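You operate a simulated robot arm through the tools that you are given. There is no shell and no other tool. Be economical: measure what you need, move in short steps, check, and stop when the job is done.

You are at the controls of a simulated robot arm. One attempt, no reset.

TASK
Clamp the two grey housings from the orange tray in the fixture and run the trial machine.
Fine: one run only, after both clamps are shut; both screws end driven home.

Only the result counts: the job must be done as asked and must still hold three seconds after the hand-in. Knocking over, shifting, dropping, spilling or breaking anything else fails it.

THE ROBOT
A 7-joint arm with a two-finger parallel gripper, fixed in place. Base frame: the origin is at the foot of the arm, x ahead of it, y to its left, z up; the work surface is at about z = 0.71. Units: m, degrees, N and s.
With the tool pointing down near the work surface it reaches from about 0.16 to 0.66 m from the base axis. Its first joint turns from -66.0 to 66.0 degrees. Payload 2.4 kg.
The TCP is the grasp point between the finger pads, 0.03 m short of the fingertips. In the tool frame z runs along the fingers and y along their closing line. Largest opening 0.094 m; finger width 0.028, thickness 0.01; the body of the gripper, 0.05 by 0.096 m, starts 0.055 m behind the TCP.
Orientation is told as [roll, pitch, yaw] about the base's x, y, z axes, in that order, counted from this pose: with the fingers straight down and closing along the base's y, the tool's x points along the base's -x, its y along +y and its z along -z.

THE INTERFACE
- The arm moves only by the tool apply_moves. Its argument "commands" is a list of rows, each a list of 7 numbers: the turn, a rotation vector about the base's x, y, z in degrees, then the shift along the base's x, y, z in m, then the gripper command, from -1 (shut) to 1 (fully open), values between in proportion. In form: [[wx, wy, wz, x, y, z, jaw], ...]. A call has 1 to 12 rows; each row shifts and turns the commanded pose from where the row before left it. A row lasts 0.2 s, in which the tool goes at most 0.05 m and 8.6 degrees; a call with a longer step from one row to the next is refused whole, and so is a gripper value outside its range. A pose out of reach is approached as far as the arm can. The call stops where the force on the tool passes 90 N (or 10 N more than at its start, if that is more) or the arm is blocked; 0.2 s more then pass. Each finger travels about 0.153 m/s and halts on what it meets, pressing with about 24 N; the grip force reading is that of the motor and also rises with nothing between the fingers. The clock runs only during rows and for 0.2 s after the last one: add rows that do not move to give the fingers time. The reply holds the time, the measured pose of the TCP, the force on the tool along the base axes, the opening and the grip force, in the units named above and with some noise, with the torque about the TCP (base axes, N m) and any sound that the robot's microphone picked up.
- Cameras (640 x 400 px; columns grow to the right, rows downward): "scene" is fixed at [0.044, 0.4847, 1.4326]; the picture's right is [-0.65, -0.76, 0.00], its down [-0.52, 0.44, -0.74] and it looks along [0.56, -0.48, -0.68] (base axes); focal length 311 px, centre (320, 200). "wrist" rides on the gripper at [0.076, 0.014, -0.102] in the tool frame; the picture's right is [-0.18, 0.98, 0.00], its down [-0.75, -0.14, -0.64] and it looks along [-0.63, -0.12, 0.77] (tool axes); focal length 243 px, centre (320, 200). There is no depth. A picture from a camera that has moved, and an enlarged one, comes with that camera's place and axes in the base frame and with its lens.
- camera(camera): a new picture of that camera. No time passes.
- zoom(camera, box): a new picture of the part [left, top, right, bottom] of that camera's present view, enlarged. No time passes.
- close_job(): hands the job in; it is judged then, once.

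Work in short steps. Places have to be worked out from the pictures, the camera data and where the tool is seen: move nearer, look again, correct. Check each grasp and each placing, and mend what went wrong. You have 120 turns and 68 pictures in all, those below and enlarged ones among them. Open the gripper and draw the arm clear of the work before you hand the job in, unless the task says otherwise; then end with one line.

The tools are called after "Emit:" as a command line: name --pt "numbers of a row" for each row, then --argument value for the rest, lists and objects as JSON in quotes. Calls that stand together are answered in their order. apply_moves: Moves the arm, as the interface text tells. Its arguments: {"type":"object","properties":{"commands":{"type":"array","items":{"type":"array","items":{"type":"number"}}}},"required":["commands"]} The other tools are called the same way: camera (camera) takes a picture; zoom (camera, box) takes an enlarged picture of a part of a camera's view; close_job () hands the job in.

At the start:

```text
time_s: 0.0
ee_pos: [0.3286, 0.1201, 1.1303]
tcp_rot: [-0.1, 0.0, 0.0]
force: [-0.2, 0.0, -0.5]
moment: [-0.04, 0.0, -0.02]
finger_gap: 0.094
finger_force: 0.1
```

scene: 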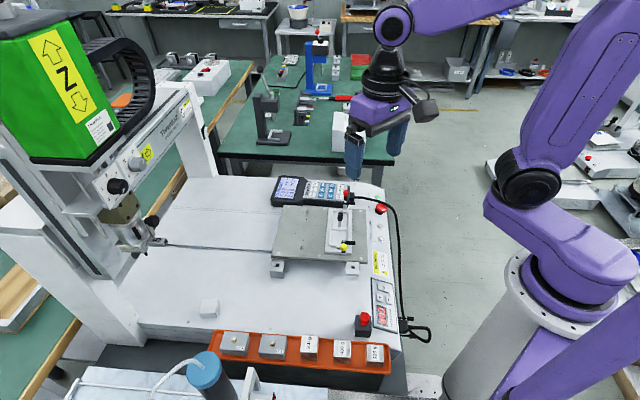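
wrist: 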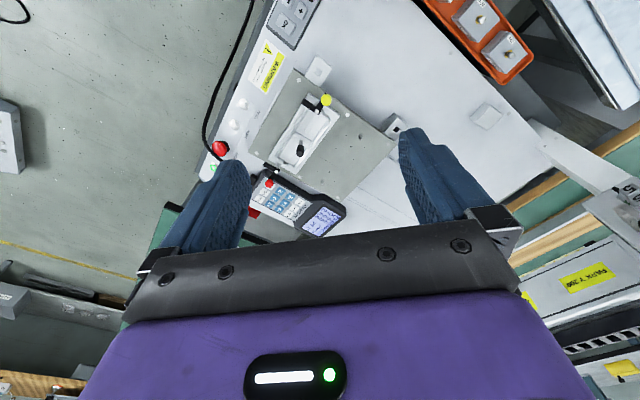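

The scene shows a screwdriving machine, a fixture plate with one visible clamp, and an orange tray holding several parts. I'll enlarge the tray, the fixture and the controls.

Emit:
zoom --camera "scene" --box '[190, 310, 430, 400]'

Emit:
zoom --camera "scene" --box '[250, 160, 430, 290]'

Emit:
zoom --camera "scene" --box '[340, 230, 440, 350]'

Emit:
zoom --camera "scene" --box '[80, 160, 240, 330]'

Emit:
zoom --camera "wrist" --box '[180, 0, 440, 240]'

```text
2.67 times, centred on (310, 355) of scene
camera zoom: at [0.044, 0.4847, 1.4326], right [-0.65, -0.76, 0.0], down [-0.52, 0.44, -0.74], along [0.56, -0.48, -0.68], focal length 829 px, centre (347, -213)
```

zoom: 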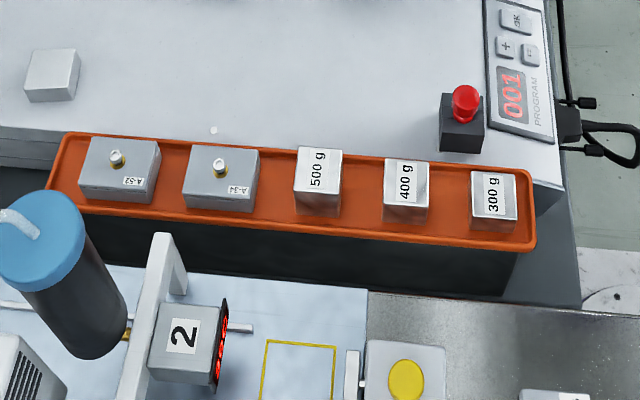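

```text
3.08 times, centred on (340, 225) of scene
camera zoom: at [0.044, 0.4847, 1.4326], right [-0.65, -0.76, 0.0], down [-0.52, 0.44, -0.74], along [0.56, -0.48, -0.68], focal length 956 px, centre (258, 123)
```

zoom: 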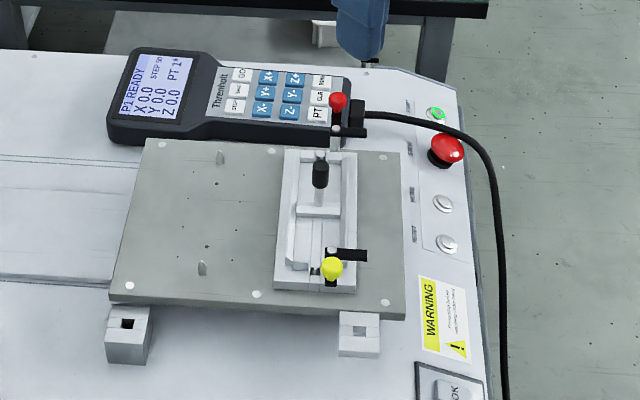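

```text
3.33 times, centred on (390, 290) of scene
camera zoom: at [0.044, 0.4847, 1.4326], right [-0.65, -0.76, 0.0], down [-0.52, 0.44, -0.74], along [0.56, -0.48, -0.68], focal length 1036 px, centre (87, -100)
```

zoom: 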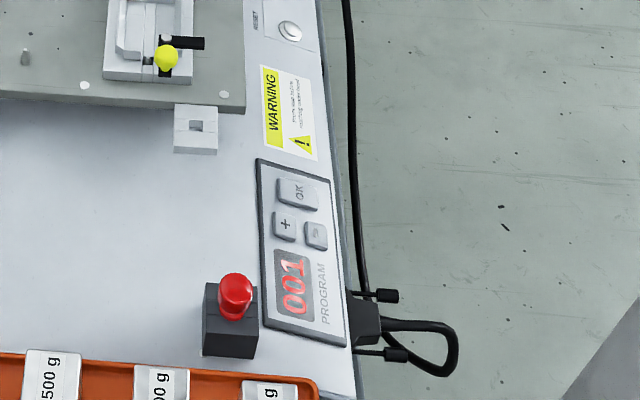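

```text
2.35 times, centred on (160, 245) of scene
camera zoom: at [0.044, 0.4847, 1.4326], right [-0.65, -0.76, 0.0], down [-0.52, 0.44, -0.74], along [0.56, -0.48, -0.68], focal length 731 px, centre (696, 94)
```

zoom: 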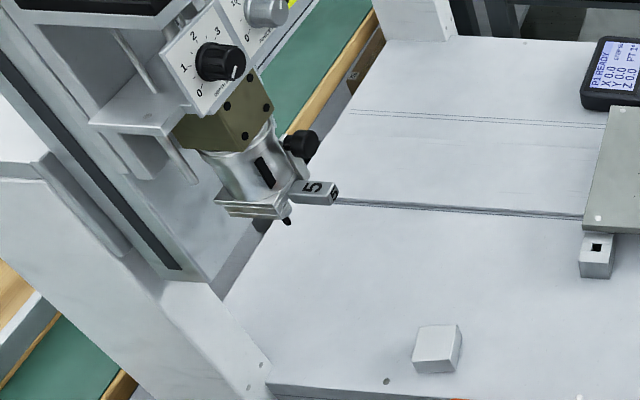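

```text
1.67 times, centred on (310, 120) of wrist
camera zoom: at [0.2518, 0.1342, 1.2328], right [0.18, 0.98, 0.0], down [0.75, -0.14, 0.64], along [0.63, -0.12, -0.77], focal length 404 px, centre (337, 333)
```

zoom: 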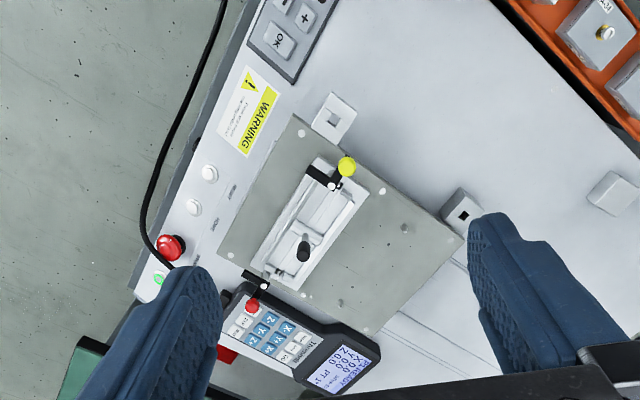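

The fixture looks to be near (0.49, 0.08) and the housings near (0.38, 0.43) and (0.32, 0.38). I'll lower the wrist for a closer look at the fixture.

Emit:
apply_moves --pt "0 0 0 0.01 -0.01 -0.045 1" --pt "0 0 0 0.01 -0.01 -0.045 1" --pt "0 0 0 0.01 -0.01 -0.045 1" --pt "0 0 0 0.01 -0.01 -0.045 1" --pt "0 0 0 0 0 0 1"

Emit:
camera --camera "wrist"

Emit:
zoom --camera "wrist" --box '[200, 60, 440, 210]'

```text
time_s: 1.2
ee_pos: [0.3683, 0.0809, 0.9519]
tcp_rot: [0.0, 0.0, -0.1]
force: [-0.3, -0.1, -0.3]
moment: [0.02, -0.01, -0.02]
finger_gap: 0.094
finger_force: 0.1
```

```text
60 pictures are left
camera wrist: at [0.292, 0.0945, 1.0534], right [0.18, 0.98, 0.0], down [0.75, -0.14, 0.64], along [0.63, -0.12, -0.77], focal length 243 px, centre (320, 200)
```

wrist: 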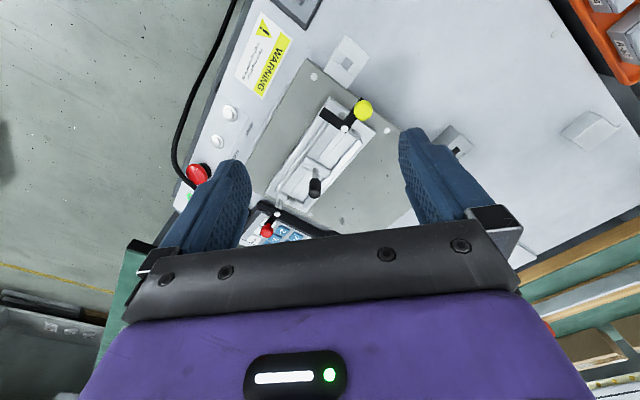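

```text
2.67 times, centred on (320, 135) of wrist
camera zoom: at [0.292, 0.0945, 1.0534], right [0.18, 0.98, 0.0], down [0.75, -0.14, 0.64], along [0.63, -0.12, -0.77], focal length 647 px, centre (320, 373)
```

zoom: 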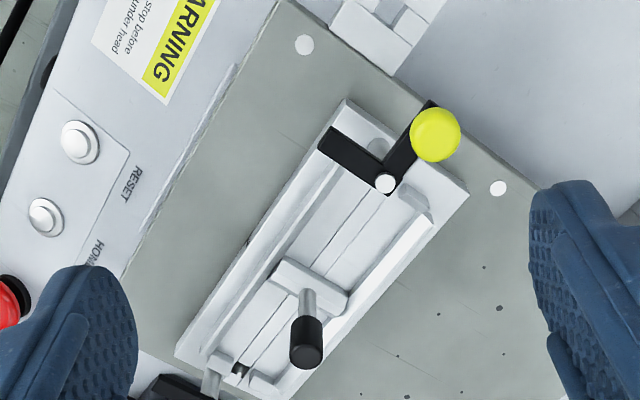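

The nest has L-shaped clamp levers with yellow and red knobs at its two ends, and a black handle in the middle. I'll use tight scene zooms to read the labels and see the clamp shapes.

Emit:
zoom --camera "scene" --box '[360, 185, 408, 245]'

Emit:
zoom --camera "scene" --box '[320, 185, 375, 260]'

Emit:
zoom --camera "scene" --box '[205, 320, 295, 376]'

Emit:
zoom --camera "scene" --box '[270, 170, 360, 226]'

```text
6.67 times, centred on (384, 215) of scene
camera zoom: at [0.044, 0.4847, 1.4326], right [-0.65, -0.76, 0.0], down [-0.52, 0.44, -0.74], along [0.56, -0.48, -0.68], focal length 2072 px, centre (-107, 100)
```

zoom: 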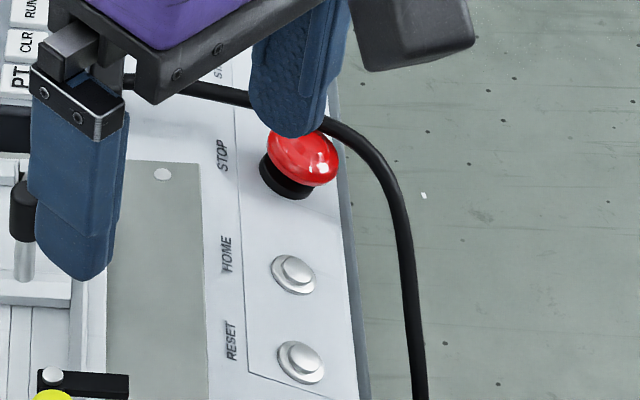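

```text
5.33 times, centred on (348, 222) of scene
camera zoom: at [0.044, 0.4847, 1.4326], right [-0.65, -0.76, 0.0], down [-0.52, 0.44, -0.74], along [0.56, -0.48, -0.68], focal length 1658 px, centre (173, 80)
```

zoom: 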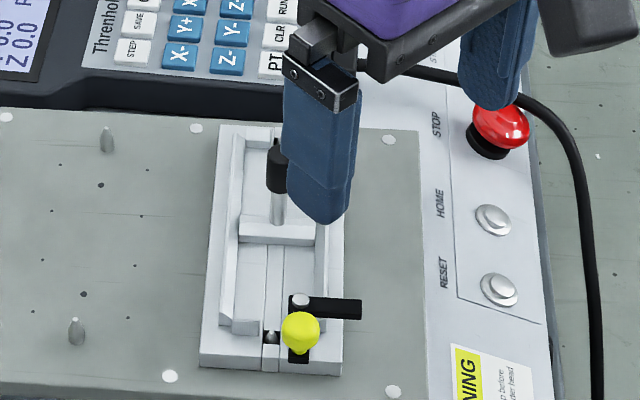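

```text
7.11 times, centred on (250, 348) of scene
camera zoom: at [0.044, 0.4847, 1.4326], right [-0.65, -0.76, 0.0], down [-0.52, 0.44, -0.74], along [0.56, -0.48, -0.68], focal length 2210 px, centre (818, -852)
```

zoom: 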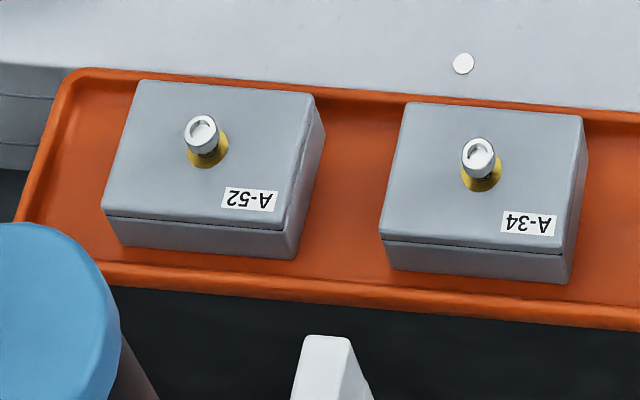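

```text
7.11 times, centred on (315, 198) of scene
camera zoom: at [0.044, 0.4847, 1.4326], right [-0.65, -0.76, 0.0], down [-0.52, 0.44, -0.74], along [0.56, -0.48, -0.68], focal length 2210 px, centre (356, 214)
```

zoom: 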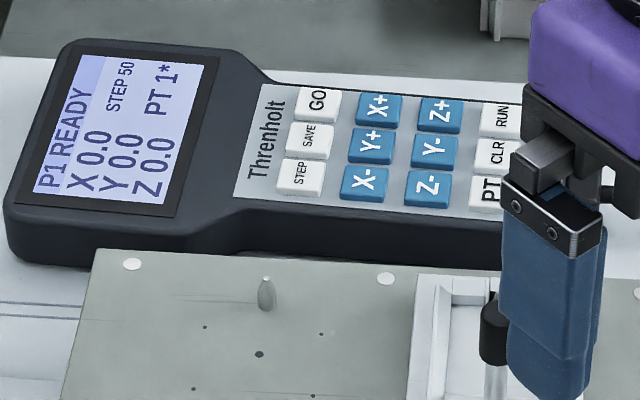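

Panel buttons read START (green), STOP, HOME, RESET; the pendant shows P1 READY. I'll move the wrist camera above the nest to see the pockets and clamp geometry.

Emit:
apply_moves --pt "0 0 0 0.03 -0.01 -0.015 1" --pt "0 0 0 0.03 -0.01 -0.015 1" --pt "0 0 0 0.03 -0.01 -0.015 1" --pt "0 0 0 0 0 0 1"

Emit:
zoom --camera "wrist" --box '[160, 0, 480, 200]'

```text
time_s: 2.2
ee_pos: [0.4604, 0.0495, 0.9046]
tcp_rot: [0.0, 0.0, 0.0]
force: [0.5, 0.0, -0.9]
moment: [-0.02, 0.03, -0.02]
finger_gap: 0.0939
finger_force: 0.0
```

```text
2.00 times, centred on (320, 100) of wrist
camera zoom: at [0.3848, 0.0639, 1.0063], right [0.18, 0.98, 0.0], down [0.75, -0.14, 0.64], along [0.63, -0.12, -0.77], focal length 485 px, centre (320, 400)
```

zoom: 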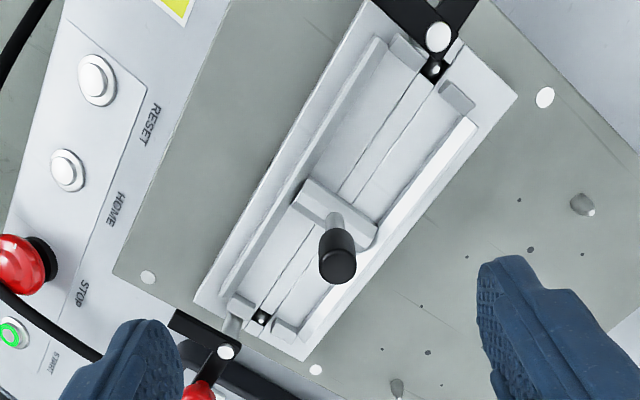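

Both pockets are visible, with the divider and handle post between them. I'll inspect the two clamp ends at higher zoom.

Emit:
zoom --camera "scene" --box '[324, 232, 364, 257]'

Emit:
zoom --camera "wrist" --box '[220, 130, 320, 200]'

Emit:
zoom --camera "wrist" --box '[330, 0, 420, 60]'

```text
16.00 times, centred on (344, 244) of scene
camera zoom: at [0.044, 0.4847, 1.4326], right [-0.65, -0.76, 0.0], down [-0.52, 0.44, -0.74], along [0.56, -0.48, -0.68], focal length 4973 px, centre (-64, -512)
```

zoom: 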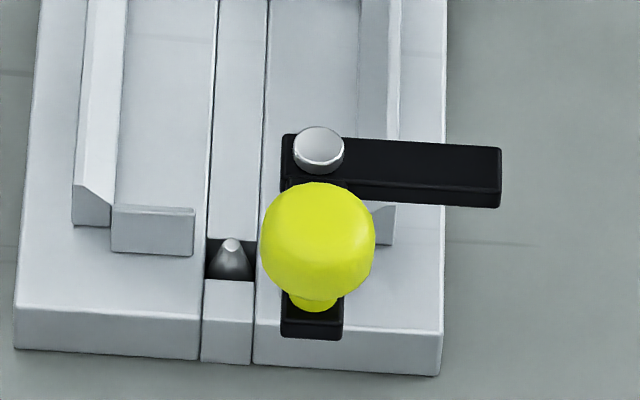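

```text
5.71 times, centred on (270, 165) of wrist
camera zoom: at [0.3848, 0.0639, 1.0063], right [0.18, 0.98, 0.0], down [0.75, -0.14, 0.64], along [0.63, -0.12, -0.77], focal length 1386 px, centre (606, 400)
```

zoom: 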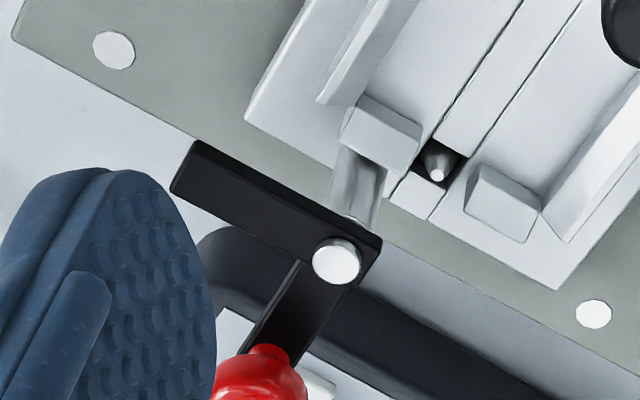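

```text
6.67 times, centred on (375, 30) of wrist
camera zoom: at [0.3848, 0.0639, 1.0063], right [0.18, 0.98, 0.0], down [0.75, -0.14, 0.64], along [0.63, -0.12, -0.77], focal length 1618 px, centre (-47, 1333)
```

zoom: 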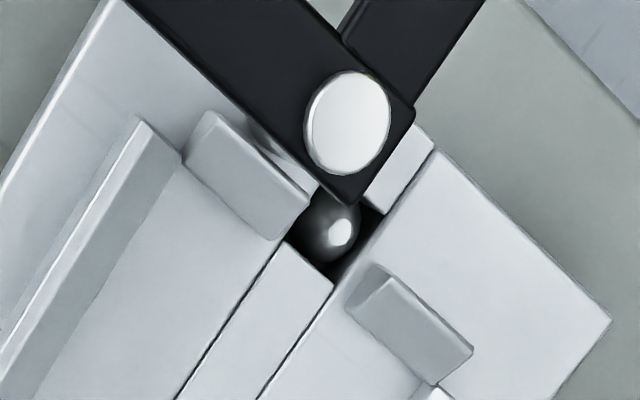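

Triangulation puts the clamp pivots at about (0.403, 0.101, 0.80) and (0.511, -0.007, 0.80), so the nest axis lies at roughly -45°. I'll yaw the tool -45° above the nest for an aligned view.

Emit:
apply_moves --pt "0 0 -7.5 -0.003 0 0.005 1" --pt "0 0 -7.5 -0.003 0 0.005 1" --pt "0 0 -7.5 -0.002 0 0.005 1" --pt "0 0 -7.5 -0.002 0 0.005 1" --pt "0 0 -7.5 0 0 0.005 1" --pt "0 0 -7.5 0 0 0 1" --pt "0 0 0 0 0 0 1"

Emit:
zoom --camera "wrist" --box '[192, 0, 448, 160]'

```text
time_s: 3.8
ee_pos: [0.448, 0.05, 0.9295]
tcp_rot: [0.0, -0.1, -45.1]
force: [0.8, -0.1, 0.2]
moment: [0.0, 0.0, -0.01]
finger_gap: 0.0942
finger_force: 0.1
```

```text
2.50 times, centred on (320, 80) of wrist
camera zoom: at [0.4041, 0.1145, 1.0324], right [0.83, 0.56, 0.0], down [0.43, -0.63, 0.64], along [0.36, -0.53, -0.77], focal length 606 px, centre (320, 500)
```

zoom: 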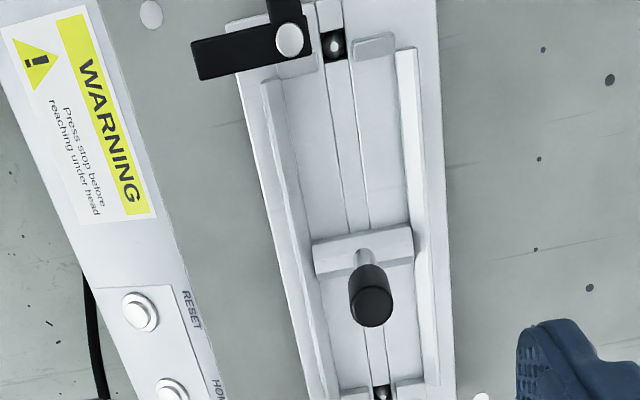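

The nest pockets measure about 55 mm along the nest by 42 mm across it. The housings therefore have to turn 90° from how they sit in the tray. I'll go above the tray at yaw +45 to look at them closely.

Emit:
apply_moves --pt "0 0 8.2 -0.0107 0.0255 0.004 1" --pt "0 0 8.2 -0.0107 0.0255 0.004 1" --pt "0 0 8.2 -0.0107 0.0255 0.004 1" --pt "0 0 8.2 -0.0107 0.0255 0.004 1" --pt "0 0 8.2 -0.0107 0.0255 0.004 1" --pt "0 0 8.2 -0.0107 0.0255 0.004 1" --pt "0 0 8.2 -0.0107 0.0255 0 1" --pt "0 0 8.2 -0.0107 0.0255 0 1" --pt "0 0 8.2 -0.0107 0.0255 0 1" --pt "0 0 8.2 -0.0107 0.0255 0 1" --pt "0 0 8.1 -0.0107 0.0255 0 1" --pt "0 0 0 0 0 0 1"

Emit:
camera --camera "wrist"

Emit:
zoom --camera "wrist" --box '[192, 0, 448, 160]'

```text
time_s: 6.4
ee_pos: [0.3304, 0.3305, 0.9544]
tcp_rot: [0.0, 0.0, 45.2]
force: [0.9, -0.9, 0.0]
moment: [-0.02, -0.02, -0.03]
finger_gap: 0.094
finger_force: 0.1
```

```text
49 pictures are left
camera wrist: at [0.2665, 0.2857, 1.0571], right [-0.57, 0.82, 0.0], down [0.63, 0.44, 0.64], along [0.53, 0.36, -0.77], focal length 243 px, centre (320, 200)
```

wrist: 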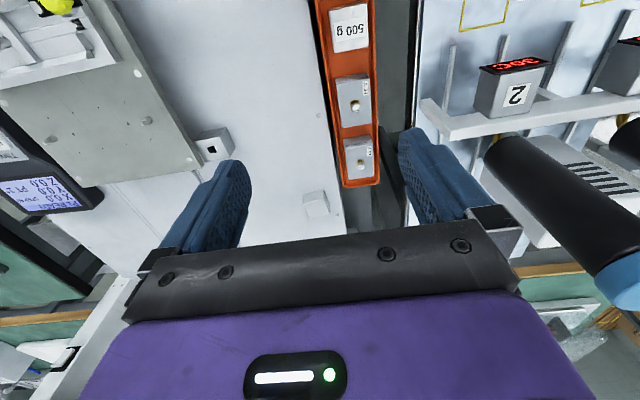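

```text
2.50 times, centred on (320, 80) of wrist
camera zoom: at [0.2665, 0.2857, 1.0571], right [-0.57, 0.82, 0.0], down [0.63, 0.44, 0.64], along [0.53, 0.36, -0.77], focal length 606 px, centre (320, 500)
```

zoom: 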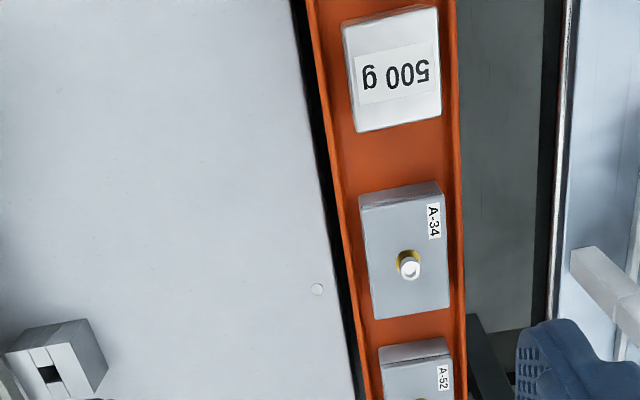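

The tray is at 45°, and A-34's top centre is near (0.319, 0.369). I'll move over it and lower to refine the position and height.

Emit:
apply_moves --pt "0 0 0 -0.0055 0.0195 -0.02 1" --pt "0 0 0 -0.0055 0.0195 -0.03 1" --pt "0 0 0 0 0 -0.035 1" --pt "0 0 0 0 0 0 0.5"

Emit:
zoom --camera "wrist" --box '[192, 0, 448, 160]'

Emit:
zoom --camera "scene" --box '[180, 270, 340, 390]'

```text
time_s: 7.4
ee_pos: [0.3186, 0.3701, 0.8677]
tcp_rot: [0.0, 0.0, 45.2]
force: [-0.2, 0.9, 0.5]
moment: [-0.03, 0.03, 0.02]
finger_gap: 0.0707
finger_force: 0.1
```

```text
2.50 times, centred on (320, 80) of wrist
camera zoom: at [0.2546, 0.3254, 0.9702], right [-0.57, 0.82, 0.0], down [0.63, 0.43, 0.64], along [0.53, 0.36, -0.77], focal length 606 px, centre (320, 500)
```

zoom: 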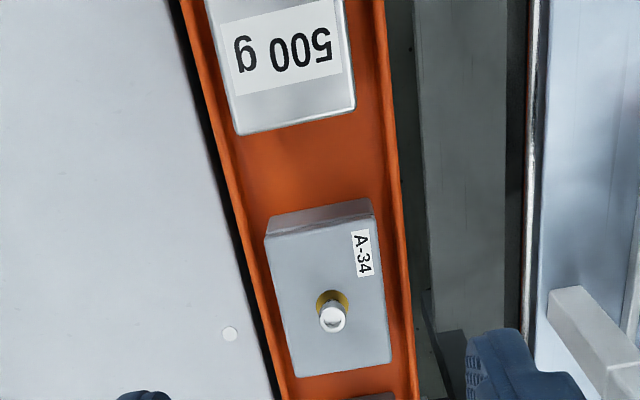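

```text
3.33 times, centred on (260, 330) of scene
camera zoom: at [0.044, 0.4847, 1.4326], right [-0.65, -0.76, 0.0], down [-0.52, 0.44, -0.74], along [0.56, -0.48, -0.68], focal length 1036 px, centre (520, -233)
```

zoom: 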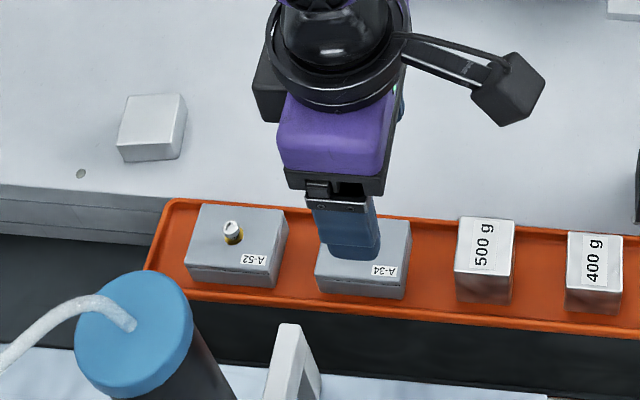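

Triangulation gives A-34's top at z≈0.74 with its base at ≈0.714, centred near (0.326, 0.380), and a footprint of about 58x40 mm. The tray rim is close to the housing, so I'll centre and descend to grip only the upper half, and check before closing.

Emit:
apply_moves --pt "0 0 0 0.0073 0.01 -0.02 0.5" --pt "0 0 0 0 0 -0.04 0.5" --pt "0 0 0 0 0 -0.033 0.5" --pt "0 0 0 0 0 0 0.5"

Emit:
camera --camera "wrist"

Emit:
zoom --camera "scene" --box '[240, 310, 310, 366]'

```text
time_s: 8.4
ee_pos: [0.3259, 0.3777, 0.7753]
tcp_rot: [0.0, 0.0, 45.1]
force: [0.0, -0.4, 0.5]
moment: [-0.03, 0.02, 0.04]
finger_gap: 0.0705
finger_force: 0.1
```

```text
45 pictures are left
camera wrist: at [0.2616, 0.3346, 0.8775], right [-0.57, 0.82, 0.0], down [0.63, 0.43, 0.64], along [0.53, 0.36, -0.77], focal length 243 px, centre (320, 200)
```

wrist: 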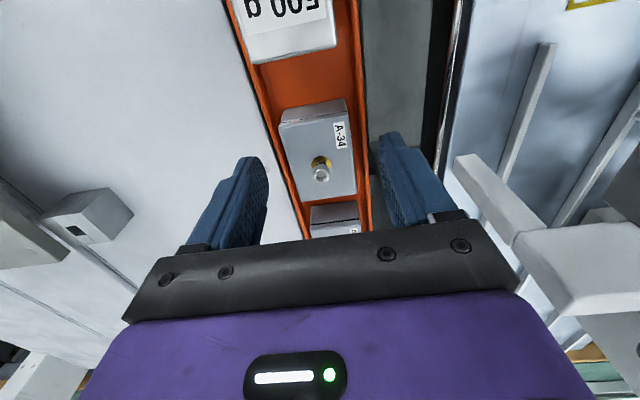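

```text
7.14 times, centred on (275, 338) of scene
camera zoom: at [0.044, 0.4847, 1.4326], right [-0.65, -0.76, 0.0], down [-0.52, 0.44, -0.74], along [0.56, -0.48, -0.68], focal length 2220 px, centre (641, -786)
```

zoom: 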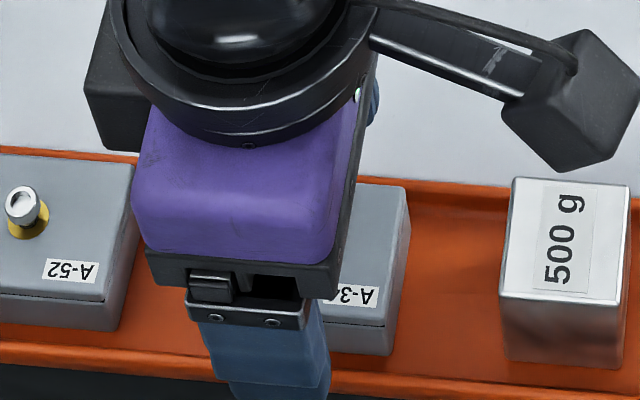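

The housing is centred between the fingers but sits about 4 mm further forward. I'll correct that, descend to z≈0.757 and close.

Emit:
apply_moves --pt "0 0 0 0.003 0.003 -0.005 0.5" --pt "0 0 0 0 0 -0.008 0.5" --pt "0 0 0 0 0 -0.005 0.5" --pt "0 0 0 0 0 0 0.5"

Emit:
apply_moves --pt "0 0 0 0 0 0 0.1" --pt "0 0 0 0 0 0 -0.3" --pt "0 0 0 0 0 0 -1" --pt "0 0 0 0 0 0 -1"

Emit:
camera --camera "wrist"

```text
time_s: 9.4
ee_pos: [0.3289, 0.3816, 0.7567]
tcp_rot: [0.0, 0.0, 45.1]
force: [-0.2, 0.2, -0.1]
moment: [0.0, 0.0, 0.0]
finger_gap: 0.0704
finger_force: 0.0
```

```text
time_s: 10.4
ee_pos: [0.3281, 0.3822, 0.7574]
tcp_rot: [-0.1, 0.1, 45.0]
force: [-2.4, 3.3, -4.5]
moment: [0.2, 0.07, -0.27]
finger_gap: 0.0617
finger_force: 44.8
```

```text
43 pictures are left
camera wrist: at [0.2645, 0.3383, 0.8596], right [-0.57, 0.82, 0.0], down [0.63, 0.43, 0.64], along [0.53, 0.36, -0.77], focal length 243 px, centre (320, 200)
```

wrist: 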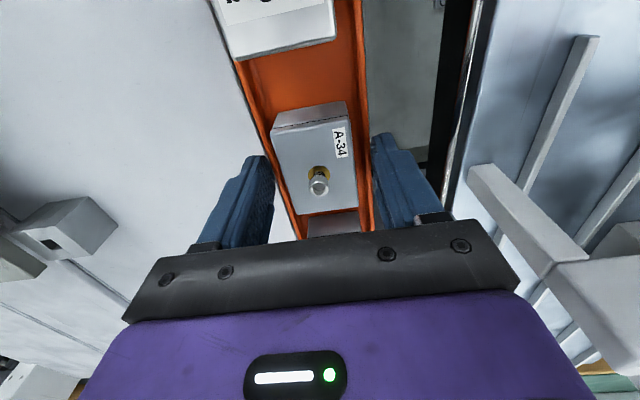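

A 62 mm gap means the fingers closed on the tray's rims, not the housing. I'll reopen, rise 6 mm and try above the rim.

Emit:
apply_moves --pt "0 0 0 0 0 0 0.5" --pt "0 0 0 0 0 0 0.5" --pt "0 0 0 0 0 0.006 0.5" --pt "0 0 0 0 0 0 0.5"

Emit:
apply_moves --pt "0 0 0 0 0 0 0.3" --pt "0 0 0 0 0 0 0.15" --pt "0 0 0 0 0 0 0"

Emit:
zoom --camera "wrist" --box '[208, 80, 432, 220]'

```text
time_s: 11.4
ee_pos: [0.3281, 0.3823, 0.7632]
tcp_rot: [0.0, 0.0, 45.1]
force: [0.1, 0.8, 0.3]
moment: [-0.02, 0.0, -0.01]
finger_gap: 0.0705
finger_force: 0.0
```

```text
time_s: 12.2
ee_pos: [0.3291, 0.3824, 0.7641]
tcp_rot: [0.0, 0.1, 45.0]
force: [0.1, 0.8, 0.4]
moment: [-0.01, 0.02, 0.0]
finger_gap: 0.0474
finger_force: 0.2
```

```text
2.86 times, centred on (320, 150) of wrist
camera zoom: at [0.2648, 0.3383, 0.8662], right [-0.57, 0.82, 0.0], down [0.63, 0.43, 0.64], along [0.53, 0.36, -0.77], focal length 693 px, centre (320, 343)
```

zoom: 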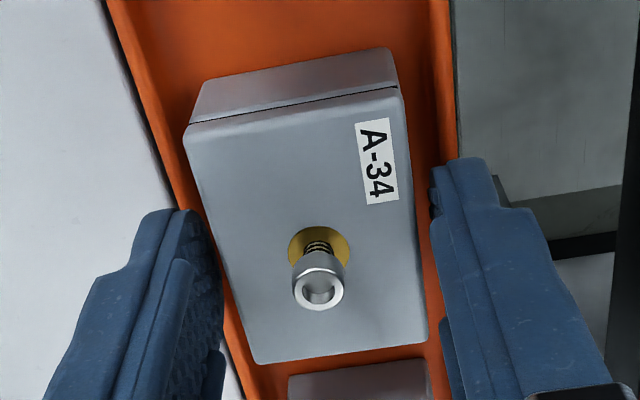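

Now the fingers clear the rim with a 47 mm gap around the housing. I'll nudge 3 mm back and close on it.

Emit:
apply_moves --pt "0 0 0 -0.002 -0.002 -0.001 0" --pt "0 0 0 0 0 0 -0.3" --pt "0 0 0 0 0 0 -1" --pt "0 0 0 0 0 0 -1"

Emit:
apply_moves --pt "0 0 0 0 0 0.01 -1" --pt "0 0 0 0 0 0.02 -1" --pt "0 0 0 0 0 0.03 -1" --pt "0 0 0 0 0 0.03 -1" --pt "0 0 0 0 0 0 -1"

Emit:
zoom --camera "wrist" --box '[192, 70, 448, 230]'

Emit:
zoom --camera "scene" --box '[210, 270, 320, 370]'

```text
time_s: 13.2
ee_pos: [0.3276, 0.3797, 0.7623]
tcp_rot: [0.1, 0.0, 45.0]
force: [0.4, 0.8, -0.2]
moment: [0.0, 0.03, -0.05]
finger_gap: 0.0388
finger_force: 23.9
```

```text
time_s: 14.4
ee_pos: [0.3273, 0.3813, 0.8517]
tcp_rot: [0.0, 0.0, 45.1]
force: [-0.5, -0.4, -1.1]
moment: [0.01, -0.01, 0.0]
finger_gap: 0.0391
finger_force: 23.9
```

```text
2.50 times, centred on (320, 150) of wrist
camera zoom: at [0.2637, 0.3363, 0.9543], right [-0.57, 0.82, 0.0], down [0.63, 0.43, 0.64], along [0.53, 0.36, -0.77], focal length 606 px, centre (320, 325)
```

zoom: 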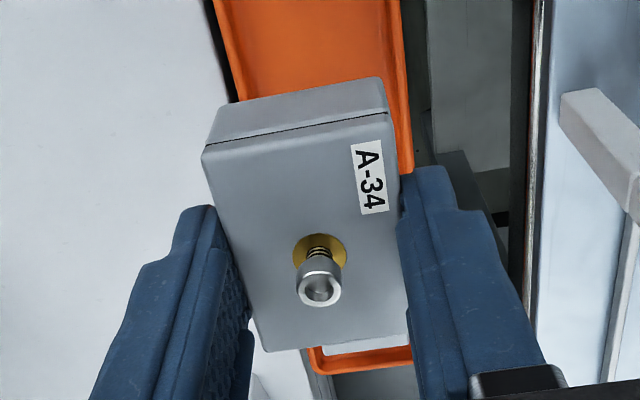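

```text
4.00 times, centred on (265, 320) of scene
camera zoom: at [0.044, 0.4847, 1.4326], right [-0.65, -0.76, 0.0], down [-0.52, 0.44, -0.74], along [0.56, -0.48, -0.68], focal length 1243 px, centre (540, -280)
```

zoom: 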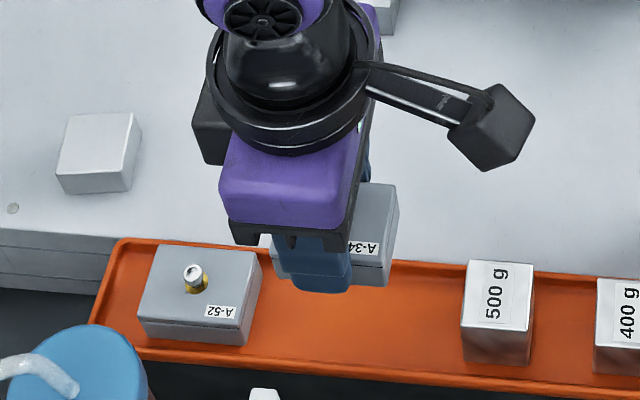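

The housing is held at a 39 mm gap, with its screw on the TCP axis and its base about 48 mm below the TCP. The nest centre is at (0.466, 0.056), and the pockets lie ±35.5 mm along -45.2°. I'll carry it above the red-end pocket at (0.491, 0.031), turning by -90°.

Emit:
apply_moves --pt "0 0 0 0 0 0.04 -1" --pt "0 0 -8.2 0.0148 -0.0319 0.005 -1" --pt "0 0 -8.2 0.0148 -0.0319 0.005 -1" --pt "0 0 -8.2 0.0148 -0.0319 0 -1" --pt "0 0 -8.2 0.0148 -0.0319 0 -1" --pt "0 0 -8.2 0.0148 -0.0319 0 -1" --pt "0 0 -8.2 0.0148 -0.0319 0 -1" --pt "0 0 -8.2 0.0148 -0.0319 0 -1" --pt "0 0 -8.2 0.0148 -0.0319 0 -1" --pt "0 0 -8.2 0.0148 -0.0319 0 -1" --pt "0 0 -8.2 0.0148 -0.0319 0 -1" --pt "0 0 -8.2 0.0148 -0.0319 0 -1"

Emit:
apply_moves --pt "0 0 0 0.0 0 -0.025 -1" --pt "0 0 0 0 0 -0.02 -1" --pt "0 0 0 0 0 0 -1"

Emit:
camera --camera "wrist"

Emit:
zoom --camera "scene" --box '[300, 170, 400, 260]'

```text
time_s: 17.0
ee_pos: [0.4916, 0.0315, 0.9027]
tcp_rot: [0.0, 0.0, -45.2]
force: [-0.3, -0.5, -1.5]
moment: [0.01, 0.03, 0.01]
finger_gap: 0.0391
finger_force: 23.9
```

```text
time_s: 17.8
ee_pos: [0.4943, 0.0301, 0.8603]
tcp_rot: [0.5, -0.5, -45.3]
force: [5.9, -16.0, 47.1]
moment: [0.55, 1.0, 0.29]
finger_gap: 0.0401
finger_force: 24.5
```

```text
39 pictures are left
camera wrist: at [0.4499, 0.093, 0.9626], right [0.83, 0.56, 0.01], down [0.42, -0.64, 0.65], along [0.37, -0.53, -0.76], focal length 243 px, centre (320, 200)
```

wrist: 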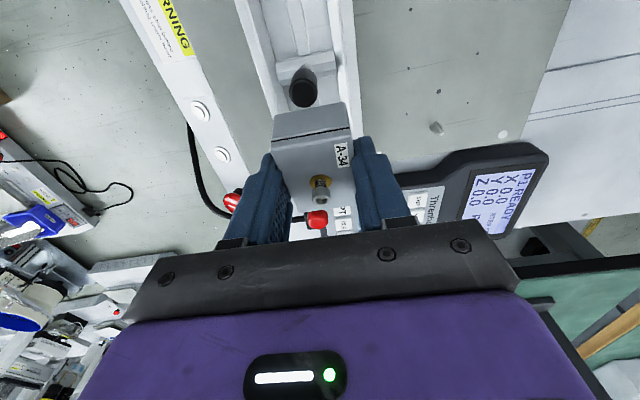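

```text
4.44 times, centred on (350, 215) of scene
camera zoom: at [0.0435, 0.4843, 1.4328], right [-0.65, -0.76, 0.0], down [-0.52, 0.44, -0.74], along [0.56, -0.48, -0.68], focal length 1381 px, centre (187, 133)
```

zoom: 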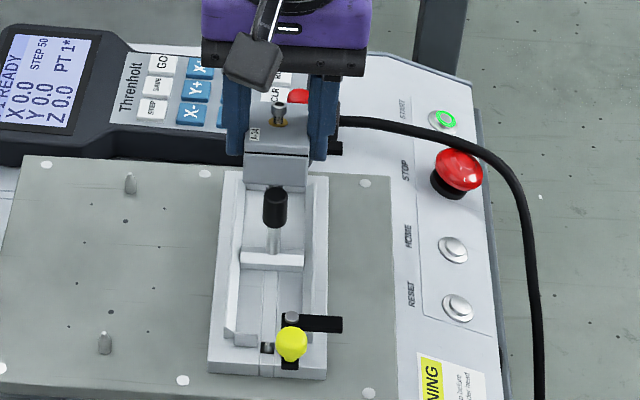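

I hit contact at z=0.86, with the reaction pushing the tool outward along the nest. The housing's inner edge probably caught the handle knob. I'll back up and measure the knob and the housing's offset.

Emit:
apply_moves --pt "0 0 0 0 0 0.02 -1" --pt "0 0 0 0 0 0.012 -1" --pt "0 0 0 0 0 0 -1"

Emit:
zoom --camera "wrist" --box '[240, 40, 400, 240]'

Emit:
zoom --camera "scene" --box '[325, 170, 385, 230]'

```text
time_s: 18.6
ee_pos: [0.4906, 0.0303, 0.8895]
tcp_rot: [-0.1, 0.1, -45.2]
force: [0.6, -0.4, -0.7]
moment: [-0.02, 0.02, -0.01]
finger_gap: 0.0396
finger_force: 24.1
```

```text
2.00 times, centred on (320, 140) of wrist
camera zoom: at [0.4477, 0.0943, 0.9923], right [0.83, 0.56, 0.0], down [0.43, -0.63, 0.64], along [0.36, -0.53, -0.77], focal length 485 px, centre (320, 320)
```

zoom: 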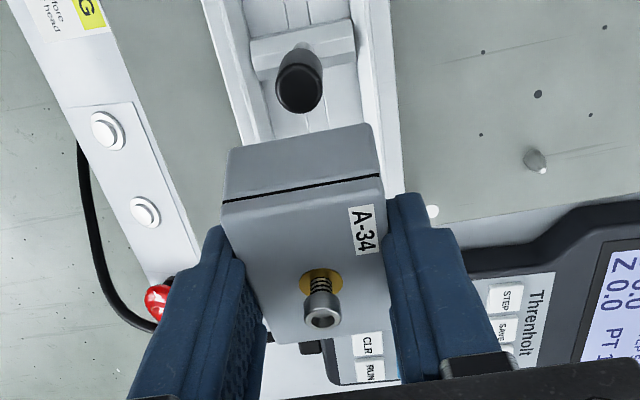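

```text
6.67 times, centred on (355, 200) of scene
camera zoom: at [0.044, 0.4847, 1.4326], right [-0.65, -0.76, 0.0], down [-0.52, 0.44, -0.74], along [0.56, -0.48, -0.68], focal length 2072 px, centre (87, 200)
```

zoom: 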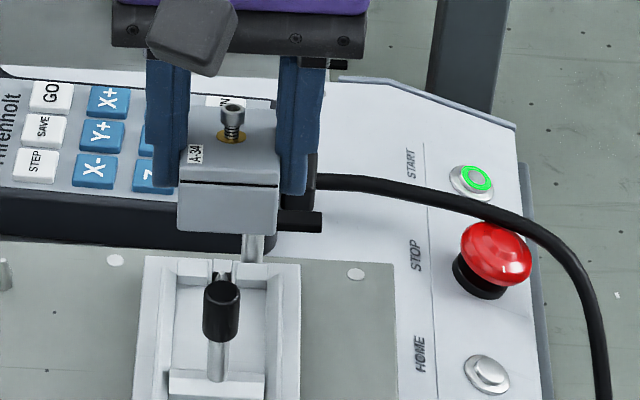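

The near face looks different from before, so the housing may have shifted in the grip. I'll zoom in closely.

Emit:
zoom --camera "wrist" --box '[256, 90, 384, 220]'

Emit:
zoom --camera "scene" --box '[336, 180, 366, 212]'

```text
3.08 times, centred on (320, 155) of wrist
camera zoom: at [0.4477, 0.0943, 0.9923], right [0.83, 0.56, 0.0], down [0.43, -0.63, 0.64], along [0.36, -0.53, -0.77], focal length 746 px, centre (320, 338)
```

zoom: 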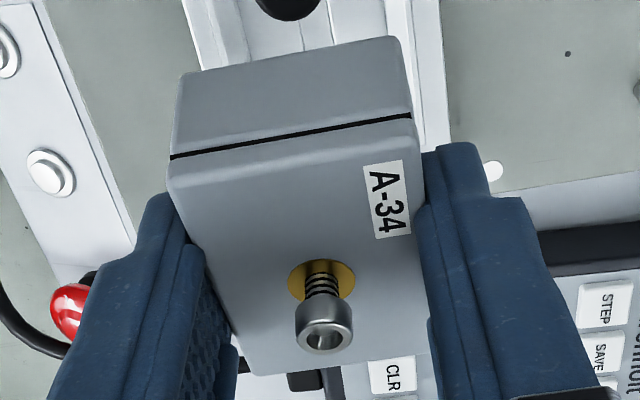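

```text
12.50 times, centred on (351, 196) of scene
camera zoom: at [0.044, 0.4847, 1.4326], right [-0.65, -0.76, 0.0], down [-0.52, 0.44, -0.74], along [0.56, -0.48, -0.68], focal length 3885 px, centre (-68, 250)
```

zoom: 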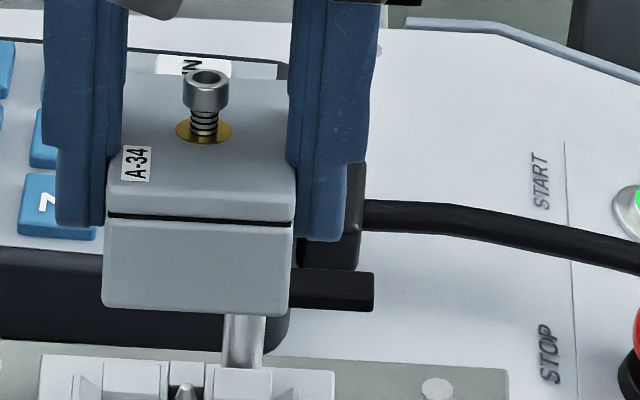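

The evidence points to the handle having pushed the housing's inner end up by about 10° in the grip. I'll set it down on the free machine bed near (0.40, 0.27) to level it, then regrip.

Emit:
apply_moves --pt "0 0 0 -0.0151 0.04 0.005 -1" --pt "0 0 0 -0.0151 0.04 0 -1" --pt "0 0 0 -0.0151 0.04 0 -1" --pt "0 0 0 -0.0151 0.04 0 -1" --pt "0 0 0 -0.0151 0.04 0 -1" --pt "0 0 0 -0.0151 0.04 0 -1" --pt "0 0 0 0 0 -0.04 -1" --pt "0 0 0 0 0 -0.03 -1" --pt "0 0 0 0 0 0 -1"

Emit:
zoom --camera "scene" --box '[240, 240, 340, 310]'

Emit:
camera --camera "wrist"

```text
time_s: 20.6
ee_pos: [0.4004, 0.27, 0.8259]
tcp_rot: [0.0, 0.0, -45.0]
force: [-0.2, -0.4, -0.5]
moment: [0.0, -0.02, -0.02]
finger_gap: 0.0393
finger_force: 24.2
```

```text
5.71 times, centred on (290, 275) of scene
camera zoom: at [0.044, 0.4848, 1.4326], right [-0.65, -0.76, 0.0], down [-0.52, 0.44, -0.74], along [0.56, -0.48, -0.68], focal length 1776 px, centre (491, -229)
```

zoom: 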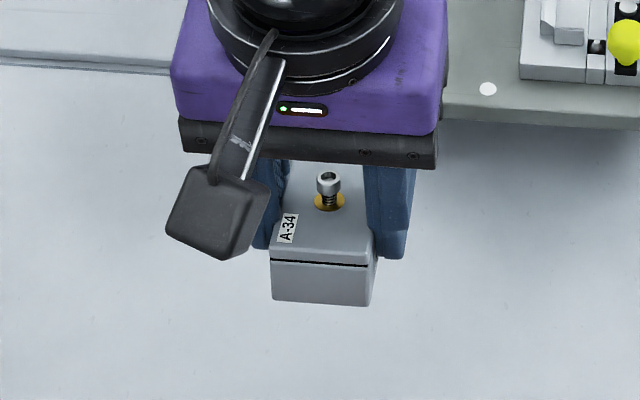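

```text
32 pictures are left
camera wrist: at [0.3563, 0.3345, 0.9271], right [0.83, 0.56, 0.0], down [0.43, -0.63, 0.64], along [0.36, -0.53, -0.77], focal length 243 px, centre (320, 200)
```

wrist: 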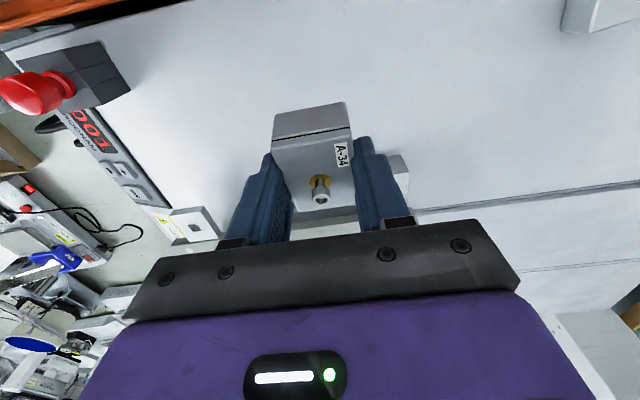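

It's clear above the bed. I'll lower in small steps and watch the force.

Emit:
apply_moves --pt "0 0 0 0 0 -0.015 -1" --pt "0 0 0 0 0 -0.005 -1" --pt "0 0 0 0 0 -0.005 -1" --pt "0 0 0 0 0 -0.004 -1"

Emit:
apply_moves --pt "0 0 0 0 0 -0.003 -1" --pt "0 0 0 0 0 -0.003 -1"

```text
time_s: 21.6
ee_pos: [0.4008, 0.2699, 0.7965]
tcp_rot: [0.0, 0.0, -45.1]
force: [0.3, 0.2, -1.1]
moment: [0.02, 0.02, 0.02]
finger_gap: 0.0391
finger_force: 24.0
```

```text
time_s: 22.2
ee_pos: [0.3999, 0.2708, 0.7901]
tcp_rot: [0.1, 0.0, -45.1]
force: [-0.3, 0.5, 0.4]
moment: [0.03, 0.0, 0.0]
finger_gap: 0.0391
finger_force: 23.9
```

Still no contact at 0.790. I'll continue lowering.

Emit:
apply_moves --pt "0 0 0 0 0 -0.003 -1" --pt "0 0 0 0 0 -0.003 -1"

Emit:
apply_moves --pt "0 0 0 0 0 -0.003 -1" --pt "0 0 0 0 0 -0.002 -1"

```text
time_s: 22.8
ee_pos: [0.4009, 0.2706, 0.7848]
tcp_rot: [-0.1, 0.0, -45.1]
force: [-0.5, 0.0, -0.4]
moment: [-0.01, 0.01, 0.01]
finger_gap: 0.0393
finger_force: 23.9
```

```text
time_s: 23.4
ee_pos: [0.4019, 0.2686, 0.7782]
tcp_rot: [0.0, 0.0, -45.1]
force: [0.4, 0.7, -0.5]
moment: [0.02, -0.03, 0.0]
finger_gap: 0.0391
finger_force: 24.6
```

No contact yet at 0.778. I'll go on in 2–3 mm steps.

Emit:
apply_moves --pt "0 0 0 0 0 -0.003 -1" --pt "0 0 0 0 0 -0.002 -1"

Emit:
apply_moves --pt "0 0 0 0 0 -0.003 -1" --pt "0 0 0 0 0 -0.002 -1"

```text
time_s: 24.0
ee_pos: [0.4001, 0.2697, 0.7743]
tcp_rot: [0.0, 0.1, -45.1]
force: [-0.2, -0.7, 0.4]
moment: [-0.01, -0.03, 0.02]
finger_gap: 0.0393
finger_force: 23.6
```

```text
time_s: 24.6
ee_pos: [0.3999, 0.269, 0.7692]
tcp_rot: [0.0, 0.0, -45.2]
force: [-0.1, 0.1, -0.6]
moment: [0.0, -0.04, 0.03]
finger_gap: 0.0392
finger_force: 24.1
```

Still free at 0.769, so the bed is probably at about 0.71. I'll continue with short calls.

Emit:
apply_moves --pt "0 0 0 0 0 -0.003 -1" --pt "0 0 0 0 0 -0.002 -1"

Emit:
apply_moves --pt "0 0 0 0 0 -0.002 -1" --pt "0 0 0 0 0 -0.002 -1"

Emit:
zoom --camera "scene" --box '[260, 250, 330, 310]'

```text
time_s: 25.2
ee_pos: [0.4006, 0.2696, 0.7638]
tcp_rot: [0.0, 0.0, -45.1]
force: [0.7, -0.4, -1.1]
moment: [0.02, 0.0, -0.03]
finger_gap: 0.0395
finger_force: 24.4
```

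```text
time_s: 25.8
ee_pos: [0.4, 0.2691, 0.7598]
tcp_rot: [0.0, 0.0, -45.1]
force: [-1.0, 0.1, -0.6]
moment: [0.02, 0.02, 0.0]
finger_gap: 0.0394
finger_force: 24.6
```

```text
6.67 times, centred on (295, 280) of scene
camera zoom: at [0.044, 0.4847, 1.4326], right [-0.65, -0.76, 0.0], down [-0.52, 0.44, -0.74], along [0.56, -0.48, -0.68], focal length 2072 px, centre (487, -333)
```

zoom: 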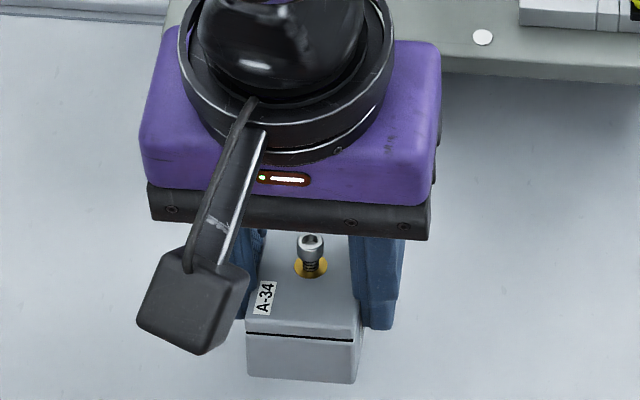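

It looks close to the surface now. I'll lower in 2 mm steps.

Emit:
apply_moves --pt "0 0 0 0 0 -0.002 -1" --pt "0 0 0 0 0 -0.001 -1"

Emit:
apply_moves --pt "0 0 0 0 0 -0.002 -1" --pt "0 0 0 0 0 -0.001 -1"

Emit:
apply_moves --pt "0 0 0 0 0 -0.002 -1" --pt "0 0 0 0 0 -0.001 -1"

```text
time_s: 26.4
ee_pos: [0.4003, 0.2692, 0.7573]
tcp_rot: [0.1, 0.0, -45.2]
force: [-0.5, 0.2, -0.6]
moment: [0.01, -0.01, 0.0]
finger_gap: 0.0393
finger_force: 24.2
```

```text
time_s: 27.0
ee_pos: [0.3994, 0.2696, 0.7544]
tcp_rot: [-0.1, -0.1, -45.1]
force: [-0.2, 0.3, -1.1]
moment: [0.01, 0.01, -0.01]
finger_gap: 0.0396
finger_force: 23.9
```

```text
time_s: 27.6
ee_pos: [0.4003, 0.2694, 0.7537]
tcp_rot: [0.1, -0.1, -45.2]
force: [-3.4, -3.3, 22.0]
moment: [-0.48, -0.23, -0.11]
finger_gap: 0.0393
finger_force: 23.6
```

Contact at 0.754 puts the bed at z≈0.71. I'll open, let the housing settle flat, raise and measure it.

Emit:
apply_moves --pt "0 0 0 0 0 0 -0.1" --pt "0 0 0 0 0 0 0.3" --pt "0 0 0 0 0 0.03 0.3" --pt "0 0 0 0 0 0.03 0.3" --pt "0 0 0 0 0 0 0.3"

Emit:
zoom --camera "wrist" --box '[240, 50, 400, 170]'

```text
time_s: 28.8
ee_pos: [0.3999, 0.2694, 0.8133]
tcp_rot: [0.0, 0.1, -45.1]
force: [0.6, -0.9, 1.0]
moment: [0.0, -0.04, 0.01]
finger_gap: 0.0613
finger_force: 0.1
```

```text
3.33 times, centred on (320, 110) of wrist
camera zoom: at [0.3556, 0.334, 0.9146], right [0.83, 0.56, 0.0], down [0.43, -0.63, 0.64], along [0.36, -0.53, -0.77], focal length 809 px, centre (320, 500)
```

zoom: 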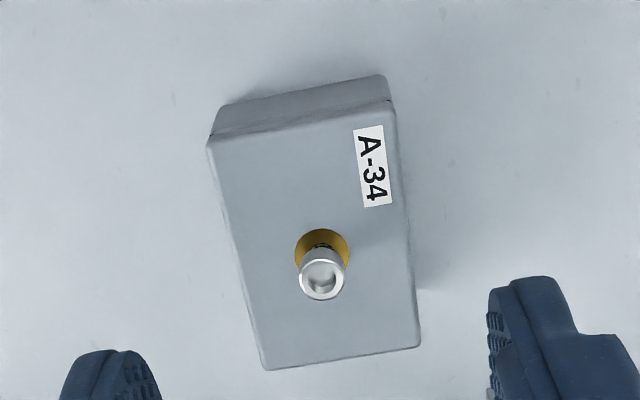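

With the bed at 0.71, the housing measures about 55.6×39×28 mm. Its centre is about 4.5 mm toward the camera side of the TCP, which explains the collision with the handle. I'll shift, descend and regrip centred.

Emit:
apply_moves --pt "0 0 0 -0.0032 0.0032 0 0.3" --pt "0 0 0 0 0 -0.03 0.3" --pt "0 0 0 0 0 -0.0275 0.3" --pt "0 0 0 0 0 0 0.3" --pt "0 0 0 0 0 0 -0.3" --pt "0 0 0 0 0 0 -1" --pt "0 0 0 0 0 0 -1"

Emit:
apply_moves --pt "0 0 0 0 0 0.02 -1" --pt "0 0 0 0 0 0.04 -1" --pt "0 0 0 0 0 0.04 -1" --pt "0 0 0 0 0 0.04 -1" --pt "0 0 0 0 0 0 -1"

Emit:
zoom --camera "wrist" --box '[240, 90, 400, 210]'

```text
time_s: 30.4
ee_pos: [0.3969, 0.2733, 0.7537]
tcp_rot: [0.0, 0.0, -45.1]
force: [-0.3, 0.7, 0.4]
moment: [0.0, 0.01, 0.0]
finger_gap: 0.0389
finger_force: 24.1
```

```text
time_s: 31.6
ee_pos: [0.3958, 0.2729, 0.8934]
tcp_rot: [-0.1, 0.0, -45.1]
force: [0.6, -0.3, -0.2]
moment: [0.0, -0.04, -0.01]
finger_gap: 0.039
finger_force: 23.9
```

```text
3.33 times, centred on (320, 150) of wrist
camera zoom: at [0.3515, 0.337, 0.995], right [0.83, 0.56, 0.0], down [0.43, -0.63, 0.64], along [0.36, -0.53, -0.77], focal length 809 px, centre (320, 367)
```

zoom: 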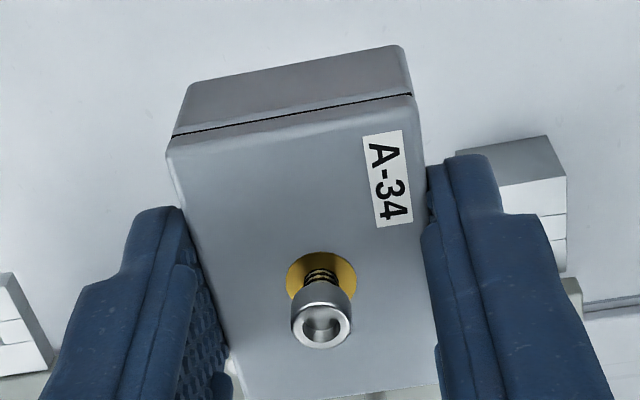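

It's held level and centred, base 43.7 mm below the TCP. I'll carry it above the red-end pocket at (0.4916, 0.030), stopping just above handle height to check alignment.

Emit:
apply_moves --pt "0 0 0 0.016 -0.0405 0.002 -1" --pt "0 0 0 0.016 -0.0405 0.002 -1" --pt "0 0 0 0.016 -0.0405 0 -1" --pt "0 0 0 0.016 -0.0405 0 -1" --pt "0 0 0 0.016 -0.0405 0 -1" --pt "0 0 0 0.0158 -0.0405 0 -1" --pt "0 0 0 0 0 -0.02 -1" --pt "0 0 0 0 0 0 -1"

Emit:
zoom --camera "wrist" --box '[240, 20, 400, 220]'

```text
time_s: 33.4
ee_pos: [0.4933, 0.0295, 0.8771]
tcp_rot: [0.2, 0.1, -45.1]
force: [0.1, -0.1, -0.9]
moment: [0.02, 0.02, -0.03]
finger_gap: 0.0393
finger_force: 24.0
```

```text
2.00 times, centred on (320, 120) of wrist
camera zoom: at [0.4493, 0.0934, 0.9796], right [0.83, 0.56, 0.0], down [0.43, -0.63, 0.64], along [0.36, -0.53, -0.77], focal length 485 px, centre (320, 360)
```

zoom: 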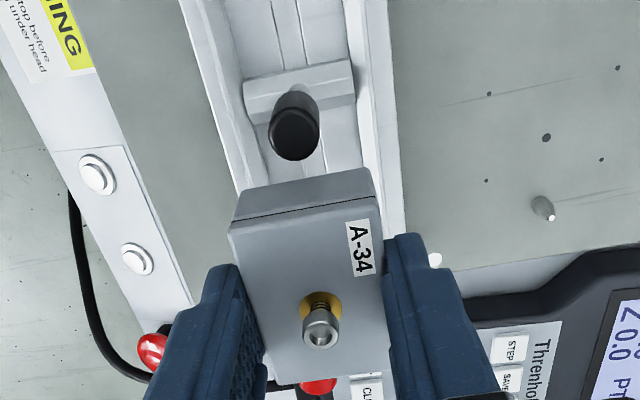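

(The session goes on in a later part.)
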